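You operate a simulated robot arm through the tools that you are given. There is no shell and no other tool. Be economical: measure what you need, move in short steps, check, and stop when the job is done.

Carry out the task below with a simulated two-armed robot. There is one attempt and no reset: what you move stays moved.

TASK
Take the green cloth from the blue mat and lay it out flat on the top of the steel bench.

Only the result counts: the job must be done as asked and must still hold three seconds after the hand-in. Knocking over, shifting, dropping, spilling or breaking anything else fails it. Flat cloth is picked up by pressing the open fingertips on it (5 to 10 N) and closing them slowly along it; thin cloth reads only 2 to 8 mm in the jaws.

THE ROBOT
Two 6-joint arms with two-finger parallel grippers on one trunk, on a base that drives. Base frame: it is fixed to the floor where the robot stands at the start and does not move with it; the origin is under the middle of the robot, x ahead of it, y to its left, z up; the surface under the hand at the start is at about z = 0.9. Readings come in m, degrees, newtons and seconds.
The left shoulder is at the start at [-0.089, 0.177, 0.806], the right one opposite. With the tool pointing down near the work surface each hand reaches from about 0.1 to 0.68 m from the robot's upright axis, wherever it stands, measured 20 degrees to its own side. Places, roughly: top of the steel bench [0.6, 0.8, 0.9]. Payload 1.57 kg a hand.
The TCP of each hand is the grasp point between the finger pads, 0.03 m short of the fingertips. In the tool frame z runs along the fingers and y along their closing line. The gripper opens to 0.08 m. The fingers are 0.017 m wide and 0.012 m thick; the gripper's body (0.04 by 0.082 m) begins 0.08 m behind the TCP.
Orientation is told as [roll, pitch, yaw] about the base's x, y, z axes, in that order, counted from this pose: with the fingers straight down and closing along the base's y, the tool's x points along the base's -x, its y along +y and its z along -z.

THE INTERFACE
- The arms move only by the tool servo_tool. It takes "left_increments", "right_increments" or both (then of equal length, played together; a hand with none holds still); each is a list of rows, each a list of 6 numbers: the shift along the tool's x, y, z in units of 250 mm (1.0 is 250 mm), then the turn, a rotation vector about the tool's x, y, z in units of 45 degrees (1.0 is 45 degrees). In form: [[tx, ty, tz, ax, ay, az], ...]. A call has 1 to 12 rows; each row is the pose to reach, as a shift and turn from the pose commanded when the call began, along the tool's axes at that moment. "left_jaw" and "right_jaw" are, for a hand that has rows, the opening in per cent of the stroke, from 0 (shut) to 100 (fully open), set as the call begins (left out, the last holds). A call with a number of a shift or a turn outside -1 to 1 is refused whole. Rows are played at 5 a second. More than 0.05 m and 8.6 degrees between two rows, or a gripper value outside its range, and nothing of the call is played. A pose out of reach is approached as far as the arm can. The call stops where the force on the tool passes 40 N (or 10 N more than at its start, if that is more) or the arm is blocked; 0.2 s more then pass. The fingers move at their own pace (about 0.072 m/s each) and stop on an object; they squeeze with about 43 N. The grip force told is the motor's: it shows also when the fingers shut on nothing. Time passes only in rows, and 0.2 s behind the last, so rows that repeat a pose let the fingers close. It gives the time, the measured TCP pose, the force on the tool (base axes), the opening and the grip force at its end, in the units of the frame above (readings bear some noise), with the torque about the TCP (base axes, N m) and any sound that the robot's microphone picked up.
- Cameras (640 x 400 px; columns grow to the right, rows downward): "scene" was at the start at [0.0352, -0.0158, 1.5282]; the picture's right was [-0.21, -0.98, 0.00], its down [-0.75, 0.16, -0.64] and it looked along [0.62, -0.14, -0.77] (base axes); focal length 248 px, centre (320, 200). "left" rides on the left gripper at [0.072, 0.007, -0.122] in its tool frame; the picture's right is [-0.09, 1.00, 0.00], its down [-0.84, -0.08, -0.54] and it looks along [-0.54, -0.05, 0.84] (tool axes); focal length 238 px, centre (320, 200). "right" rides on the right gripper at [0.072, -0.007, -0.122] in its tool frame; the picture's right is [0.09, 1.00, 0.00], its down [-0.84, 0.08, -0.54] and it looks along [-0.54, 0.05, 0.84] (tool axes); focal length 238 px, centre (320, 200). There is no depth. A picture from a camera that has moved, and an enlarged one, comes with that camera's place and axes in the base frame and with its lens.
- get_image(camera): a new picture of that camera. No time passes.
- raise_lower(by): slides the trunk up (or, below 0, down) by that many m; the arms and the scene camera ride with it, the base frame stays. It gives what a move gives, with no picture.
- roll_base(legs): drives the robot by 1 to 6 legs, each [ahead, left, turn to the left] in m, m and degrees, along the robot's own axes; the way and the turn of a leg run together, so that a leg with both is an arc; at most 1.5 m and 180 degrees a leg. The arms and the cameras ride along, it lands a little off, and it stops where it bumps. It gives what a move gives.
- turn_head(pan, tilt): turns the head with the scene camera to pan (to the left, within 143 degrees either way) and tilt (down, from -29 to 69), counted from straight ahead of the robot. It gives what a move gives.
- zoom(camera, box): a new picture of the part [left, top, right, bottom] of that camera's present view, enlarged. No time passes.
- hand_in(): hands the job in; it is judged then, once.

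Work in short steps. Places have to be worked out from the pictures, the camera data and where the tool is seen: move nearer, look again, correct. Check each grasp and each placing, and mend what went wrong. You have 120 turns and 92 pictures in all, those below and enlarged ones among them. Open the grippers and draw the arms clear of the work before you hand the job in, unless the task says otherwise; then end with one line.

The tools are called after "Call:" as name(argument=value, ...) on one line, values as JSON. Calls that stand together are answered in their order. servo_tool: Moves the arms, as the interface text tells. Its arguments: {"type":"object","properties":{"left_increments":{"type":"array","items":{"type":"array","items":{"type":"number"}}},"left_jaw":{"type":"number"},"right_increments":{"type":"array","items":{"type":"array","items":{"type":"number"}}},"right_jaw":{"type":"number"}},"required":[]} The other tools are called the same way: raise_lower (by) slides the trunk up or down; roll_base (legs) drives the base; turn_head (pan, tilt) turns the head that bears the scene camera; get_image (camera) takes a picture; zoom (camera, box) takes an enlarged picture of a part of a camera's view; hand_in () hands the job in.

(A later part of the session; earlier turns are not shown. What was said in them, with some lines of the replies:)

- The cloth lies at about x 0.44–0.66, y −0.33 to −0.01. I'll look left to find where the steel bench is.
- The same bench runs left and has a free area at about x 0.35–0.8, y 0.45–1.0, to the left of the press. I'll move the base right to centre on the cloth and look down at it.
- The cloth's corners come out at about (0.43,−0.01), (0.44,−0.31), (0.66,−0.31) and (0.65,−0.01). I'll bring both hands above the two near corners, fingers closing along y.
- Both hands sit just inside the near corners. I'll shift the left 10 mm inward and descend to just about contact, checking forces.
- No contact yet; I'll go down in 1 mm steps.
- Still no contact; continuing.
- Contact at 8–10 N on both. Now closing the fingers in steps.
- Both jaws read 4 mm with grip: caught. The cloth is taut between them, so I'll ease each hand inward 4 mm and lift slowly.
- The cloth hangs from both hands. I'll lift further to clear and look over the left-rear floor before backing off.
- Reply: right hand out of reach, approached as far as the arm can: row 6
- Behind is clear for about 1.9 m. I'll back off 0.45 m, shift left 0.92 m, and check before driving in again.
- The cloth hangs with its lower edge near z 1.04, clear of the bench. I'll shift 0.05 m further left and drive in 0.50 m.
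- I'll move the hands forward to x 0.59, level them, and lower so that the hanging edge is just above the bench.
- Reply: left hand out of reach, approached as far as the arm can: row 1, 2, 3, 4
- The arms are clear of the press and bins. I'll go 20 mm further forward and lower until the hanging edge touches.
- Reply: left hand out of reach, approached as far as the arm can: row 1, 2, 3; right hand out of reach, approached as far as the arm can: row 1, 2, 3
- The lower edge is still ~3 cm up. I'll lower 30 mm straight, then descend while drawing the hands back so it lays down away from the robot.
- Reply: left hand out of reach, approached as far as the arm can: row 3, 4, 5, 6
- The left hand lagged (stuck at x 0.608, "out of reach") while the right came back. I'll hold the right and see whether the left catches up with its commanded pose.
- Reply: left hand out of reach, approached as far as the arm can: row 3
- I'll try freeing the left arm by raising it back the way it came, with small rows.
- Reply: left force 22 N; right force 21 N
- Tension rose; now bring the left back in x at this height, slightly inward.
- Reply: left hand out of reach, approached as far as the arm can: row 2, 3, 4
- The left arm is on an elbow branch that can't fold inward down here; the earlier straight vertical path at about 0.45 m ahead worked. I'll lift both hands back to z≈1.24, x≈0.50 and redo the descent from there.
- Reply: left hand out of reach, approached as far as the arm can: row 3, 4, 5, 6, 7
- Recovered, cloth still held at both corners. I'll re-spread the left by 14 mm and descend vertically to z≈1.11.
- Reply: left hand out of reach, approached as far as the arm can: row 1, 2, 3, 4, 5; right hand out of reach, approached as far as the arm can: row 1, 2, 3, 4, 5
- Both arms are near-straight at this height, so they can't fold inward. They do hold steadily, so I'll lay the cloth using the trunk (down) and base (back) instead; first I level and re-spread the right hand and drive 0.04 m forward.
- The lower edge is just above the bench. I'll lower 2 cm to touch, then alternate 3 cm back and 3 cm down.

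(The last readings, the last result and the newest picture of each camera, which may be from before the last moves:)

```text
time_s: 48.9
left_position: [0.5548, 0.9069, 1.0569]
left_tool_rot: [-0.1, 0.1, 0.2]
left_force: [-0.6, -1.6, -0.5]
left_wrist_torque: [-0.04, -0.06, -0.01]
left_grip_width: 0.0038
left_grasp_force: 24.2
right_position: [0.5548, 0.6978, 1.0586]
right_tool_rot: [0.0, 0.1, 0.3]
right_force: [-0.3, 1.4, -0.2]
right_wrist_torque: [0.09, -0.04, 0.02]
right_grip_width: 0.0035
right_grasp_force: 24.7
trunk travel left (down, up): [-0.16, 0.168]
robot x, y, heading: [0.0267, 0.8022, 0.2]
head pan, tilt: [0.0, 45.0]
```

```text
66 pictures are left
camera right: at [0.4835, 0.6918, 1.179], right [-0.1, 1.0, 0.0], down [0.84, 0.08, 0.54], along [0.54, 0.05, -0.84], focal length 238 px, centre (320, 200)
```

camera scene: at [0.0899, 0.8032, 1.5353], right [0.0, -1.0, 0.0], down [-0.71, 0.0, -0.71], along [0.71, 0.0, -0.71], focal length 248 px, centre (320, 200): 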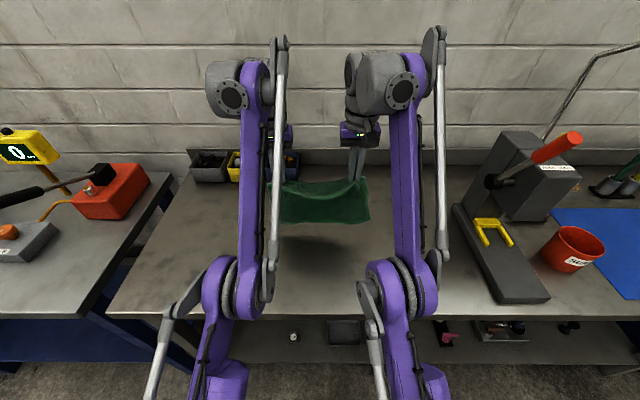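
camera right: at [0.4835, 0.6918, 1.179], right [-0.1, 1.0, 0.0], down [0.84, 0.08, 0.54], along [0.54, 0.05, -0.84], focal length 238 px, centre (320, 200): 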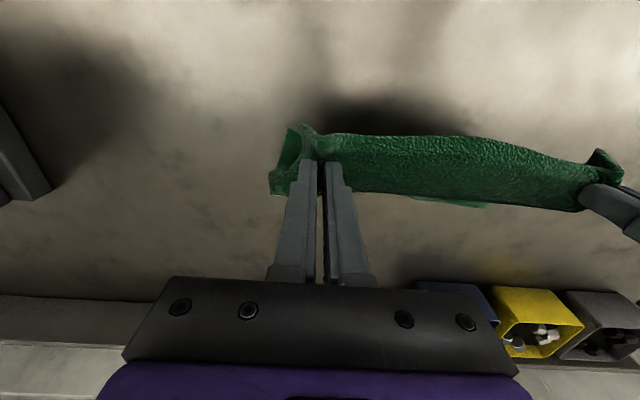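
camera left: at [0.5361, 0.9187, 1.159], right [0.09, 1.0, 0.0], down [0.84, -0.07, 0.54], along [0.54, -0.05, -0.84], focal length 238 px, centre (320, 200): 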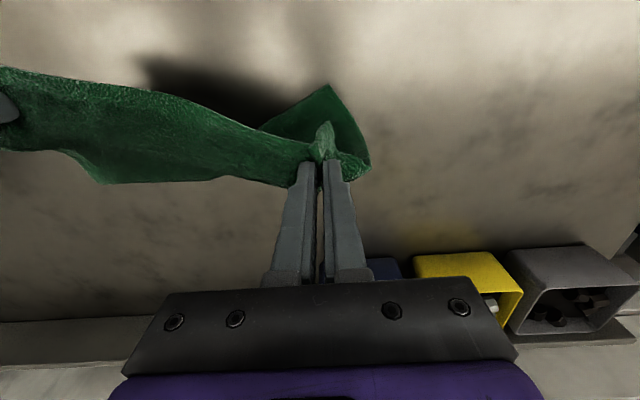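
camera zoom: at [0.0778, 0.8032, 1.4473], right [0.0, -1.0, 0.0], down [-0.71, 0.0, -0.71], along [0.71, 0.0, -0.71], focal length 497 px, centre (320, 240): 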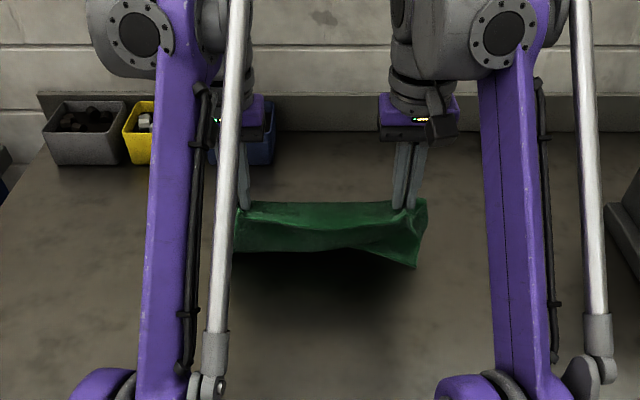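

The cloth bends the right way. Continuing the alternation.

Call:
raise_lower(by=-0.025)

Call:
roll_base(legs=[[-0.03, 0, 0]])

Call:
raise_lower(by=-0.025)

Call:
roll_base(legs=[[-0.03, 0, 0]])

Call:
zoom(camera="scene", box=[160, 80, 480, 280])

Call:
get_image(camera="right")

```text
time_s: 49.6
left_position: [0.5549, 0.9072, 1.0299]
left_tool_rot: [0.0, 0.2, 0.1]
left_force: [0.6, -1.9, 0.0]
left_wrist_torque: [-0.1, -0.02, 0.01]
left_grip_width: 0.0038
left_grasp_force: 24.7
right_position: [0.5557, 0.6998, 1.0327]
right_tool_rot: [-0.1, 0.2, 0.2]
right_force: [0.2, 1.1, 0.1]
right_wrist_torque: [0.01, 0.0, -0.05]
right_grip_width: 0.0036
right_grasp_force: 24.8
trunk travel left (down, up): [-0.135, 0.193]
robot x, y, heading: [0.0316, 0.8028, 0.1]
head pan, tilt: [0.0, 45.0]
```

```text
time_s: 50.5
left_position: [0.5233, 0.908, 1.0318]
left_tool_rot: [0.1, 0.1, 0.2]
left_force: [-1.0, -1.6, 0.6]
left_wrist_torque: [-0.06, -0.01, 0.01]
left_grip_width: 0.0035
left_grasp_force: 25.1
right_position: [0.5247, 0.6983, 1.0323]
right_tool_rot: [0.0, 0.1, 0.3]
right_force: [0.0, 2.0, -0.4]
right_wrist_torque: [0.05, -0.05, -0.04]
right_grip_width: 0.0037
right_grasp_force: 25.0
trunk travel left (down, up): [-0.135, 0.193]
robot x, y, heading: [0.0008, 0.7992, 0.1]
head pan, tilt: [0.0, 45.0]
```

```text
time_s: 51.2
left_position: [0.5254, 0.9071, 1.0052]
left_tool_rot: [0.1, 0.2, 0.2]
left_force: [0.0, -2.0, 0.3]
left_wrist_torque: [-0.05, 0.04, -0.01]
left_grip_width: 0.0037
left_grasp_force: 24.6
right_position: [0.5253, 0.6992, 1.0067]
right_tool_rot: [0.0, 0.1, 0.1]
right_force: [0.8, 1.5, 0.2]
right_wrist_torque: [0.01, -0.03, 0.0]
right_grip_width: 0.0036
right_grasp_force: 24.7
trunk travel left (down, up): [-0.11, 0.218]
robot x, y, heading: [0.0038, 0.8042, -0.3]
head pan, tilt: [0.0, 45.0]
```

```text
time_s: 52.0
left_position: [0.4939, 0.907, 1.0068]
left_tool_rot: [0.1, 0.1, 0.2]
left_force: [-0.2, -1.6, -0.2]
left_wrist_torque: [-0.06, -0.03, 0.02]
left_grip_width: 0.004
left_grasp_force: 24.2
right_position: [0.496, 0.6984, 1.0079]
right_tool_rot: [0.0, 0.1, 0.3]
right_force: [0.1, 1.9, 0.2]
right_wrist_torque: [0.03, -0.06, -0.01]
right_grip_width: 0.0039
right_grasp_force: 25.1
trunk travel left (down, up): [-0.11, 0.218]
robot x, y, heading: [-0.0285, 0.8034, 0.1]
head pan, tilt: [0.0, 45.0]
```

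```text
2.00 times, centred on (320, 180) of scene
camera zoom: at [0.03, 0.803, 1.3951], right [0.0, -1.0, 0.0], down [-0.71, 0.0, -0.71], along [0.71, 0.0, -0.71], focal length 497 px, centre (320, 240)
```

zoom: 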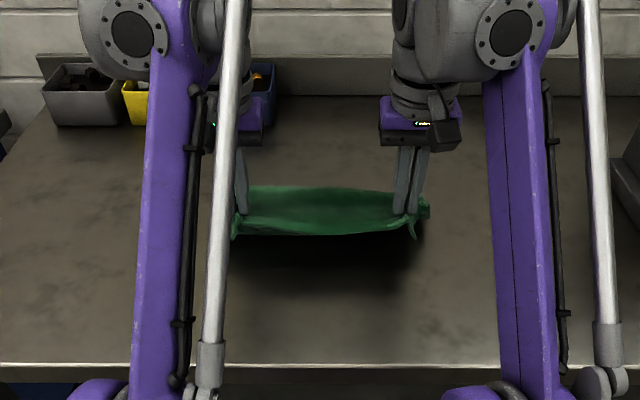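

```text
64 pictures are left
camera right: at [0.4243, 0.6918, 1.1291], right [-0.1, 1.0, 0.0], down [0.84, 0.08, 0.54], along [0.54, 0.05, -0.84], focal length 238 px, centre (320, 200)
```

right: 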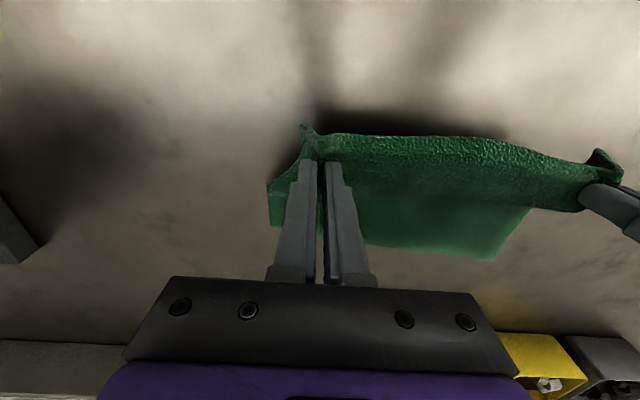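

Laying nicely with the far part on the bench. Continuing to near the surface.

Call:
raise_lower(by=-0.025)

Call:
roll_base(legs=[[-0.03, 0, 0]])

Call:
raise_lower(by=-0.025)

Call:
roll_base(legs=[[-0.03, 0, 0]])

Call:
raise_lower(by=-0.015)

Call:
zoom(camera="scene", box=[160, 80, 480, 280])

Call:
get_image(camera="right")

Call:
get_image(camera="left")

```text
time_s: 52.7
left_position: [0.4944, 0.9056, 0.9812]
left_tool_rot: [0.0, 0.1, 0.2]
left_force: [0.0, -2.3, 0.3]
left_wrist_torque: [-0.05, 0.02, -0.01]
left_grip_width: 0.0039
left_grasp_force: 24.8
right_position: [0.4961, 0.6988, 0.9825]
right_tool_rot: [0.1, 0.1, 0.2]
right_force: [-0.4, 1.1, 0.3]
right_wrist_torque: [0.02, -0.01, -0.03]
right_grip_width: 0.0038
right_grasp_force: 24.6
trunk travel left (down, up): [-0.085, 0.243]
robot x, y, heading: [-0.0259, 0.8026, 0.3]
head pan, tilt: [0.0, 45.0]
```

```text
time_s: 53.5
left_position: [0.4646, 0.9054, 0.9801]
left_tool_rot: [0.0, 0.1, 0.2]
left_force: [0.1, -2.0, 0.2]
left_wrist_torque: [-0.05, -0.02, -0.04]
left_grip_width: 0.0037
left_grasp_force: 24.6
right_position: [0.4645, 0.6988, 0.9822]
right_tool_rot: [0.0, 0.1, 0.2]
right_force: [0.2, 1.6, -0.4]
right_wrist_torque: [0.07, -0.04, 0.0]
right_grip_width: 0.0035
right_grasp_force: 24.6
trunk travel left (down, up): [-0.085, 0.243]
robot x, y, heading: [-0.0578, 0.8035, 0.3]
head pan, tilt: [0.0, 45.0]
```

```text
time_s: 54.2
left_position: [0.466, 0.9071, 0.956]
left_tool_rot: [0.0, 0.1, 0.3]
left_force: [1.0, -2.6, -0.4]
left_wrist_torque: [-0.07, -0.01, -0.02]
left_grip_width: 0.004
left_grasp_force: 24.7
right_position: [0.4662, 0.6981, 0.9579]
right_tool_rot: [0.0, 0.1, 0.2]
right_force: [0.0, 2.1, 0.3]
right_wrist_torque: [0.1, -0.01, -0.03]
right_grip_width: 0.0038
right_grasp_force: 25.0
trunk travel left (down, up): [-0.06, 0.268]
robot x, y, heading: [-0.0573, 0.8014, 0.2]
head pan, tilt: [0.0, 45.0]
```

```text
time_s: 55.1
left_position: [0.4346, 0.9063, 0.9568]
left_tool_rot: [0.0, 0.1, 0.2]
left_force: [-0.1, -1.9, 0.5]
left_wrist_torque: [-0.07, -0.03, 0.0]
left_grip_width: 0.0039
left_grasp_force: 24.6
right_position: [0.4366, 0.6984, 0.9577]
right_tool_rot: [0.0, 0.1, 0.2]
right_force: [-0.9, 2.3, -0.4]
right_wrist_torque: [0.03, -0.01, -0.01]
right_grip_width: 0.0037
right_grasp_force: 24.9
trunk travel left (down, up): [-0.06, 0.268]
robot x, y, heading: [-0.0893, 0.8019, 0.3]
head pan, tilt: [0.0, 45.0]
```

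```text
time_s: 55.7
left_position: [0.4363, 0.9065, 0.9416]
left_tool_rot: [0.0, 0.2, 0.1]
left_force: [-0.1, -1.3, 0.3]
left_wrist_torque: [-0.07, -0.02, -0.02]
left_grip_width: 0.0036
left_grasp_force: 24.5
right_position: [0.4371, 0.699, 0.9428]
right_tool_rot: [-0.1, 0.3, 0.2]
right_force: [-0.8, 1.6, 0.3]
right_wrist_torque: [0.08, -0.04, -0.01]
right_grip_width: 0.0038
right_grasp_force: 24.0
trunk travel left (down, up): [-0.045, 0.283]
robot x, y, heading: [-0.0869, 0.8021, 0.1]
head pan, tilt: [0.0, 45.0]
```

```text
2.00 times, centred on (320, 180) of scene
camera zoom: at [-0.0056, 0.8029, 1.3231], right [0.0, -1.0, 0.0], down [-0.71, 0.0, -0.71], along [0.71, 0.0, -0.71], focal length 497 px, centre (320, 240)
```

zoom: 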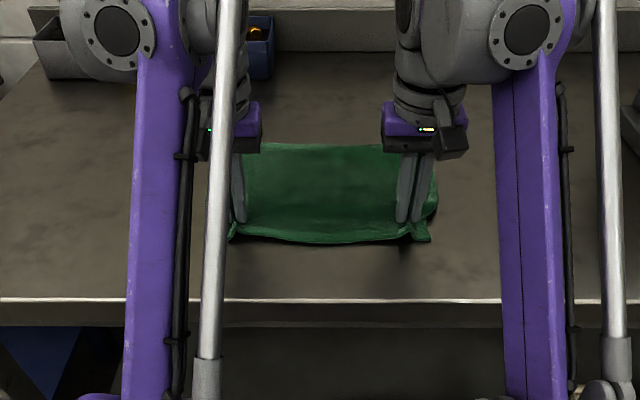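

```text
62 pictures are left
camera right: at [0.3658, 0.6917, 1.0642], right [-0.1, 1.0, 0.0], down [0.84, 0.08, 0.54], along [0.54, 0.05, -0.84], focal length 238 px, centre (320, 200)
```

right: 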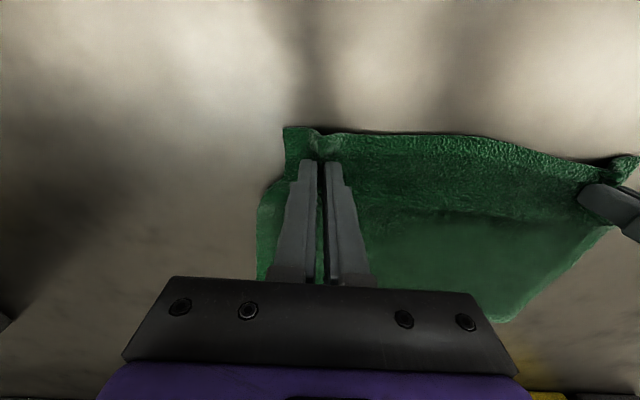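

```text
61 pictures are left
camera left: at [0.3639, 0.9137, 1.0642], right [0.09, 1.0, 0.0], down [0.84, -0.07, 0.54], along [0.54, -0.05, -0.84], focal length 238 px, centre (320, 200)
```

left: 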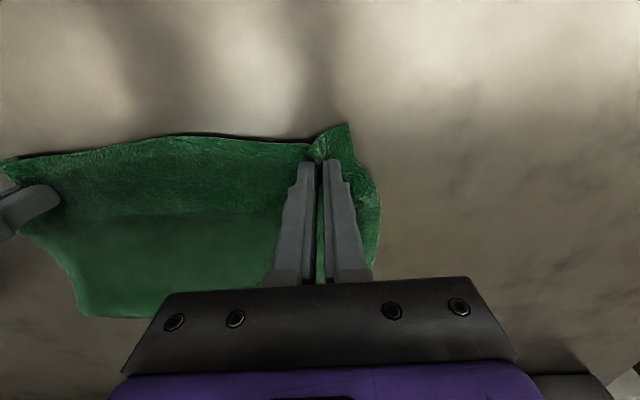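

Almost flat. I'll draw back 1.5 cm for tension, lower to near-contact, and then open the fingers while lightly touching to spread the pinched folds.

Call:
roll_base(legs=[[-0.015, 0, 0]])

Call:
raise_lower(by=-0.01)

```text
time_s: 56.5
left_position: [0.4211, 0.9062, 0.9422]
left_tool_rot: [0.1, 0.2, 0.2]
left_force: [0.2, -1.0, -0.5]
left_wrist_torque: [-0.02, 0.01, -0.02]
left_grip_width: 0.0038
left_grasp_force: 24.7
right_position: [0.4215, 0.6996, 0.942]
right_tool_rot: [0.0, 0.2, 0.2]
right_force: [0.3, 1.4, -0.3]
right_wrist_torque: [0.04, 0.0, 0.0]
right_grip_width: 0.0039
right_grasp_force: 24.5
trunk travel left (down, up): [-0.045, 0.283]
robot x, y, heading: [-0.1003, 0.8011, 0.2]
head pan, tilt: [0.0, 45.0]
```

```text
time_s: 57.1
left_position: [0.4219, 0.9058, 0.9325]
left_tool_rot: [0.1, 0.3, 0.2]
left_force: [0.7, -1.3, 13.1]
left_wrist_torque: [-0.04, -0.05, 0.02]
left_grip_width: 0.0039
left_grasp_force: 24.8
right_position: [0.4227, 0.6994, 0.9346]
right_tool_rot: [0.0, 0.3, 0.2]
right_force: [0.3, 1.5, 3.9]
right_wrist_torque: [0.03, -0.01, 0.0]
right_grip_width: 0.0039
right_grasp_force: 24.8
trunk travel left (down, up): [-0.035, 0.293]
robot x, y, heading: [-0.1021, 0.8045, -0.1]
head pan, tilt: [0.0, 45.0]
```

In contact (13 N left, 4 N right). Opening slowly to spread the fold.

Call:
servo_tool(left_increments=[[0, 0, -0.004, 0, 0, 0], [0, 0, -0.004, 0, 0, 0]], right_increments=[[0, 0, 0.002, 0, 0, 0], [0, 0, 0.002, 0, 0, 0]], left_jaw=15, right_jaw=15)

Call:
servo_tool(left_increments=[[0, 0, 0, 0, 0, 0], [0, 0, 0, 0, 0, 0]], right_increments=[[0, 0, 0, 0, 0, 0], [0, 0, 0, 0, 0, 0]], left_jaw=30, right_jaw=30)

Call:
servo_tool(left_increments=[[0, 0, 0, 0, 0, 0], [0, 0, 0, 0, 0, 0]], right_increments=[[0, 0, 0, 0, 0, 0], [0, 0, 0, 0, 0, 0]], left_jaw=45, right_jaw=45)

Call:
get_image(camera="right")

Call:
get_image(camera="left")

```text
time_s: 57.7
left_position: [0.4205, 0.9052, 0.934]
left_tool_rot: [0.0, 0.2, 0.3]
left_force: [-1.4, 0.1, 5.6]
left_wrist_torque: [0.0, 0.0, 0.0]
left_grip_width: 0.0113
left_grasp_force: 0.0
right_position: [0.4217, 0.699, 0.9343]
right_tool_rot: [-0.1, 0.2, 0.2]
right_force: [-1.4, -1.7, 8.9]
right_wrist_torque: [-0.03, 0.03, 0.01]
right_grip_width: 0.0113
right_grasp_force: 0.0
trunk travel left (down, up): [-0.035, 0.293]
robot x, y, heading: [-0.0997, 0.8006, 0.2]
head pan, tilt: [0.0, 45.0]
```

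```text
time_s: 58.3
left_position: [0.4216, 0.9065, 0.9337]
left_tool_rot: [-0.1, 0.2, 0.1]
left_force: [-0.3, 0.6, 5.9]
left_wrist_torque: [0.0, 0.0, -0.01]
left_grip_width: 0.0219
left_grasp_force: 0.1
right_position: [0.4226, 0.6985, 0.9334]
right_tool_rot: [-0.1, 0.2, 0.2]
right_force: [1.0, -0.1, 9.7]
right_wrist_torque: [0.01, 0.01, -0.03]
right_grip_width: 0.0221
right_grasp_force: 0.1
trunk travel left (down, up): [-0.035, 0.293]
robot x, y, heading: [-0.1024, 0.7998, 0.2]
head pan, tilt: [0.0, 45.0]
```

```text
time_s: 58.9
left_position: [0.4211, 0.9061, 0.9334]
left_tool_rot: [0.0, 0.3, 0.2]
left_force: [-0.2, -0.3, 5.1]
left_wrist_torque: [-0.01, 0.01, 0.02]
left_grip_width: 0.0308
left_grasp_force: 0.1
right_position: [0.4218, 0.6982, 0.9333]
right_tool_rot: [0.0, 0.3, 0.2]
right_force: [0.3, 1.2, 9.3]
right_wrist_torque: [0.01, 0.0, 0.0]
right_grip_width: 0.0279
right_grasp_force: 0.0
trunk travel left (down, up): [-0.035, 0.293]
robot x, y, heading: [-0.1034, 0.801, 0.1]
head pan, tilt: [0.0, 45.0]
```

```text
60 pictures are left
camera right: at [0.3518, 0.692, 1.0548], right [-0.1, 1.0, 0.0], down [0.84, 0.08, 0.54], along [0.54, 0.05, -0.84], focal length 238 px, centre (320, 200)
```

right: 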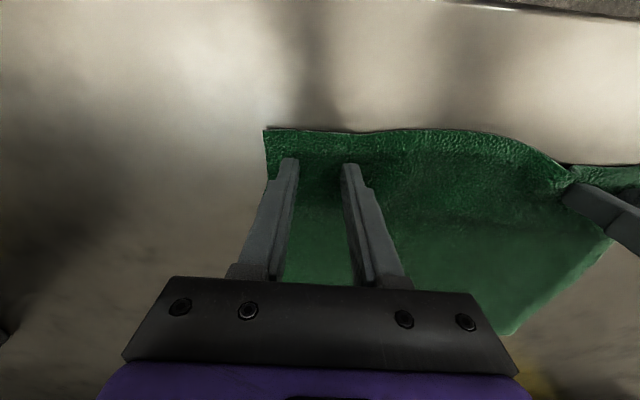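

```text
59 pictures are left
camera left: at [0.35, 0.9137, 1.0562], right [0.09, 1.0, 0.0], down [0.84, -0.07, 0.54], along [0.54, -0.05, -0.84], focal length 238 px, centre (320, 200)
```

left: 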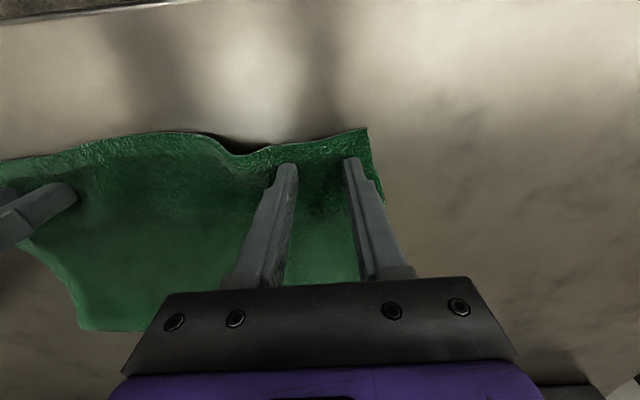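

The folds opened out; a bit of slack remains in the middle of the near edge. While still pressing I'll slide both hands ~10 mm outward to take it up.

Call:
servo_tool(left_increments=[[0, 0.01, 0.004, 0, 0, 0], [0, 0.02, 0.004, 0, 0, 0], [0, 0.03, 0.004, 0, 0, 0], [0, 0.04, 0.004, 0, 0, 0], [0, 0.04, 0.004, 0, 0, 0]], right_increments=[[0, -0.01, 0, 0, 0, 0], [0, -0.02, 0, 0, 0, 0], [0, -0.03, 0, 0, 0, 0], [0, -0.04, 0, 0, 0, 0], [0, -0.04, 0, 0, 0, 0]])

Call:
get_image(camera="left")

Call:
get_image(camera="right")

```text
time_s: 60.1
left_position: [0.421, 0.9158, 0.9328]
left_tool_rot: [0.1, 0.4, 0.2]
left_force: [-0.7, -3.3, 10.8]
left_wrist_torque: [-0.13, 0.02, 0.0]
left_grip_width: 0.0307
left_grasp_force: 0.0
right_position: [0.4234, 0.6894, 0.9342]
right_tool_rot: [0.0, 0.2, 0.2]
right_force: [0.4, 2.0, 4.6]
right_wrist_torque: [0.06, 0.03, 0.01]
right_grip_width: 0.0334
right_grasp_force: 0.1
trunk travel left (down, up): [-0.035, 0.293]
robot x, y, heading: [-0.0984, 0.8038, -0.1]
head pan, tilt: [0.0, 45.0]
```

```text
58 pictures are left
camera left: at [0.3503, 0.9232, 1.0558], right [0.09, 1.0, 0.0], down [0.84, -0.07, 0.54], along [0.53, -0.05, -0.84], focal length 238 px, centre (320, 200)
```

left: 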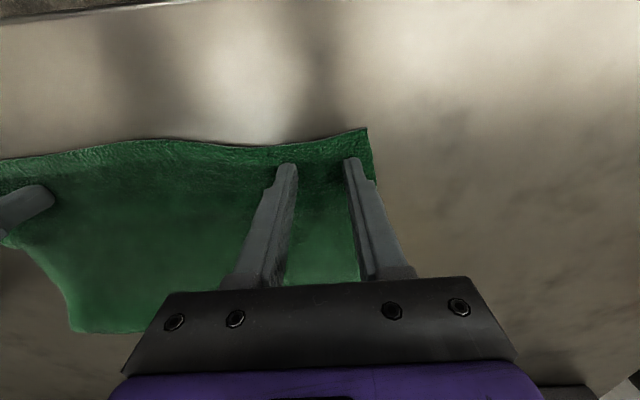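

```text
57 pictures are left
camera right: at [0.3523, 0.6819, 1.0554], right [-0.1, 1.0, 0.0], down [0.84, 0.08, 0.54], along [0.53, 0.05, -0.84], focal length 238 px, centre (320, 200)
```

right: 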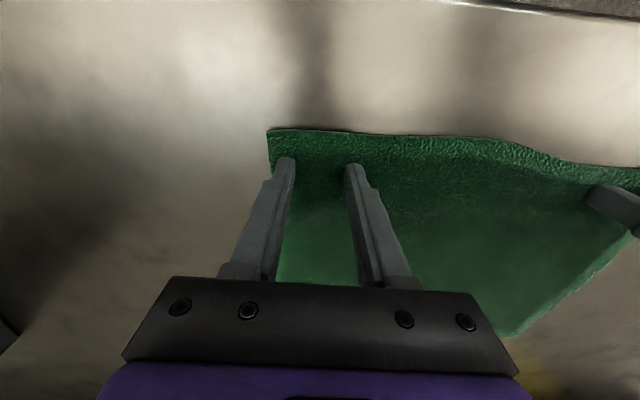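

Flattened. Now lift both hands straight up with the trunk and inspect.

Call:
raise_lower(by=0.2)

Call:
get_image(camera="left")

Call:
get_image(camera="right")

Call:
zoom(camera="scene", box=[160, 100, 480, 300])

```text
time_s: 62.2
left_position: [0.4216, 0.9151, 1.1314]
left_tool_rot: [0.1, 0.3, 0.2]
left_force: [-0.2, 0.2, 0.6]
left_wrist_torque: [0.02, 0.0, 0.0]
left_grip_width: 0.0359
left_grasp_force: 0.0
right_position: [0.4226, 0.6882, 1.1311]
right_tool_rot: [0.1, 0.3, 0.3]
right_force: [0.4, -0.1, -1.1]
right_wrist_torque: [0.01, 0.01, 0.06]
right_grip_width: 0.036
right_grasp_force: 0.1
trunk travel left (down, up): [-0.235, 0.093]
robot x, y, heading: [-0.1014, 0.8017, 0.4]
head pan, tilt: [0.0, 45.0]
```

```text
56 pictures are left
camera left: at [0.3504, 0.9235, 1.2547], right [0.09, 1.0, 0.0], down [0.84, -0.07, 0.54], along [0.53, -0.05, -0.84], focal length 238 px, centre (320, 200)
```

left: 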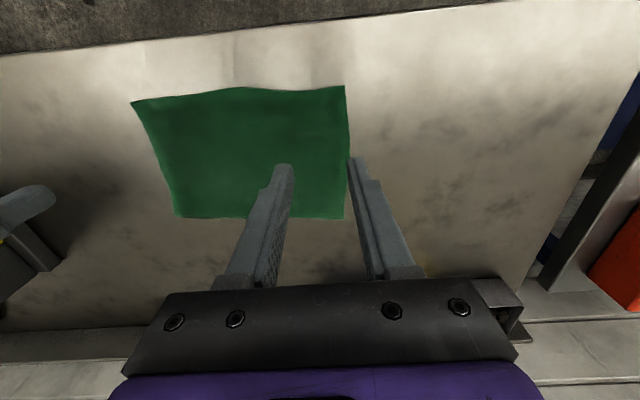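

```text
55 pictures are left
camera right: at [0.3524, 0.6817, 1.2542], right [-0.1, 1.0, 0.0], down [0.84, 0.08, 0.54], along [0.54, 0.05, -0.84], focal length 238 px, centre (320, 200)
```

right: 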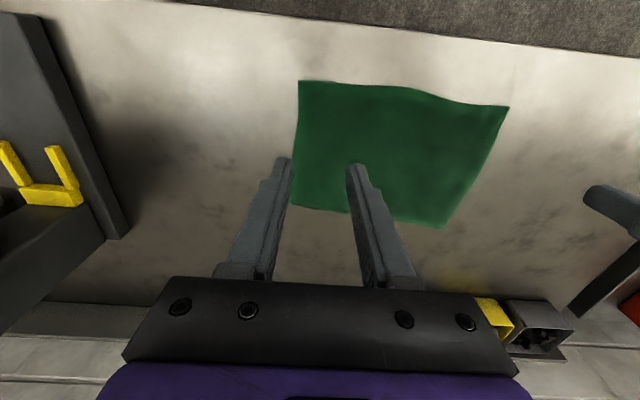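

```text
2.00 times, centred on (320, 200) of scene
camera zoom: at [-0.0605, 0.8026, 1.5199], right [0.0, -1.0, 0.0], down [-0.71, 0.0, -0.71], along [0.71, 0.0, -0.71], focal length 497 px, centre (320, 200)
```

zoom: 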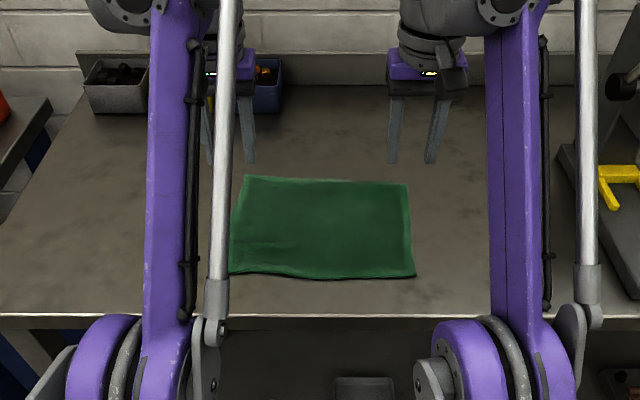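

The cloth lies flat at full size (~0.30 × 0.22 m), well inside the bench edges. I'll back the robot away and take a last look.

Call:
roll_base(legs=[[-0.4, 0, 0]])

Call:
get_image(camera="scene")

```text
time_s: 64.7
left_position: [0.0232, 0.914, 1.132]
left_tool_rot: [0.0, 0.3, 0.0]
left_force: [0.5, -0.6, 0.7]
left_wrist_torque: [-0.01, 0.0, -0.02]
left_grip_width: 0.0359
left_grasp_force: 0.0
right_position: [0.0242, 0.6855, 1.1325]
right_tool_rot: [0.1, 0.2, 0.0]
right_force: [0.6, 0.2, -0.4]
right_wrist_torque: [0.01, 0.04, -0.01]
right_grip_width: 0.0357
right_grasp_force: 0.1
trunk travel left (down, up): [-0.235, 0.093]
robot x, y, heading: [-0.5041, 0.8008, -0.2]
head pan, tilt: [0.0, 45.0]
```

```text
53 pictures are left
camera scene: at [-0.4591, 0.8017, 1.52], right [0.0, -1.0, 0.0], down [-0.71, 0.0, -0.71], along [0.71, 0.0, -0.71], focal length 248 px, centre (320, 200)
```

scene: 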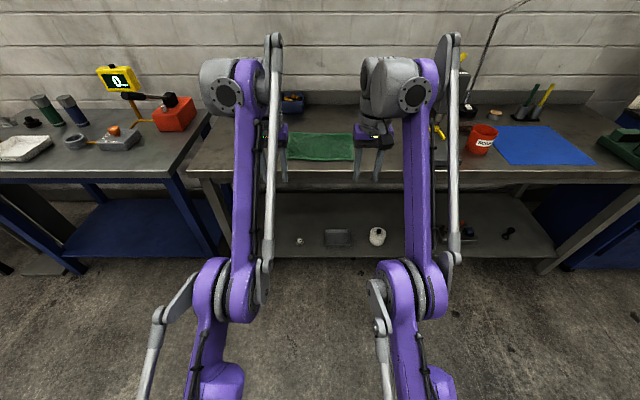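

Cloth is flat on the bench and nothing else has moved. I'll open the grippers fully and hand in.

Call:
servo_tool(left_increments=[[0, 0, 0, 0, 0, 0], [0, 0, 0, 0, 0, 0]], right_increments=[[0, 0, 0, 0, 0, 0], [0, 0, 0, 0, 0, 0]], left_jaw=100, right_jaw=100)

Call:
hand_in()

```text
time_s: 65.3
left_position: [0.0243, 0.913, 1.1321]
left_tool_rot: [0.1, 0.2, 0.0]
left_force: [0.4, 0.0, -0.4]
left_wrist_torque: [0.05, 0.01, 0.01]
left_grip_width: 0.0799
left_grasp_force: 0.0
right_position: [0.0238, 0.6868, 1.1324]
right_tool_rot: [0.0, 0.3, 0.0]
right_force: [-0.5, -0.2, 0.2]
right_wrist_torque: [-0.01, -0.03, 0.01]
right_grip_width: 0.0801
right_grasp_force: 0.1
trunk travel left (down, up): [-0.235, 0.093]
robot x, y, heading: [-0.5014, 0.7988, 0.0]
head pan, tilt: [0.0, 45.0]
```

```text
The job is handed in.
```

The green cloth is laid out flat on top of the steel bench, to the left of the press. The grippers are open and the arms are clear, and in the last picture nothing else looks disturbed.
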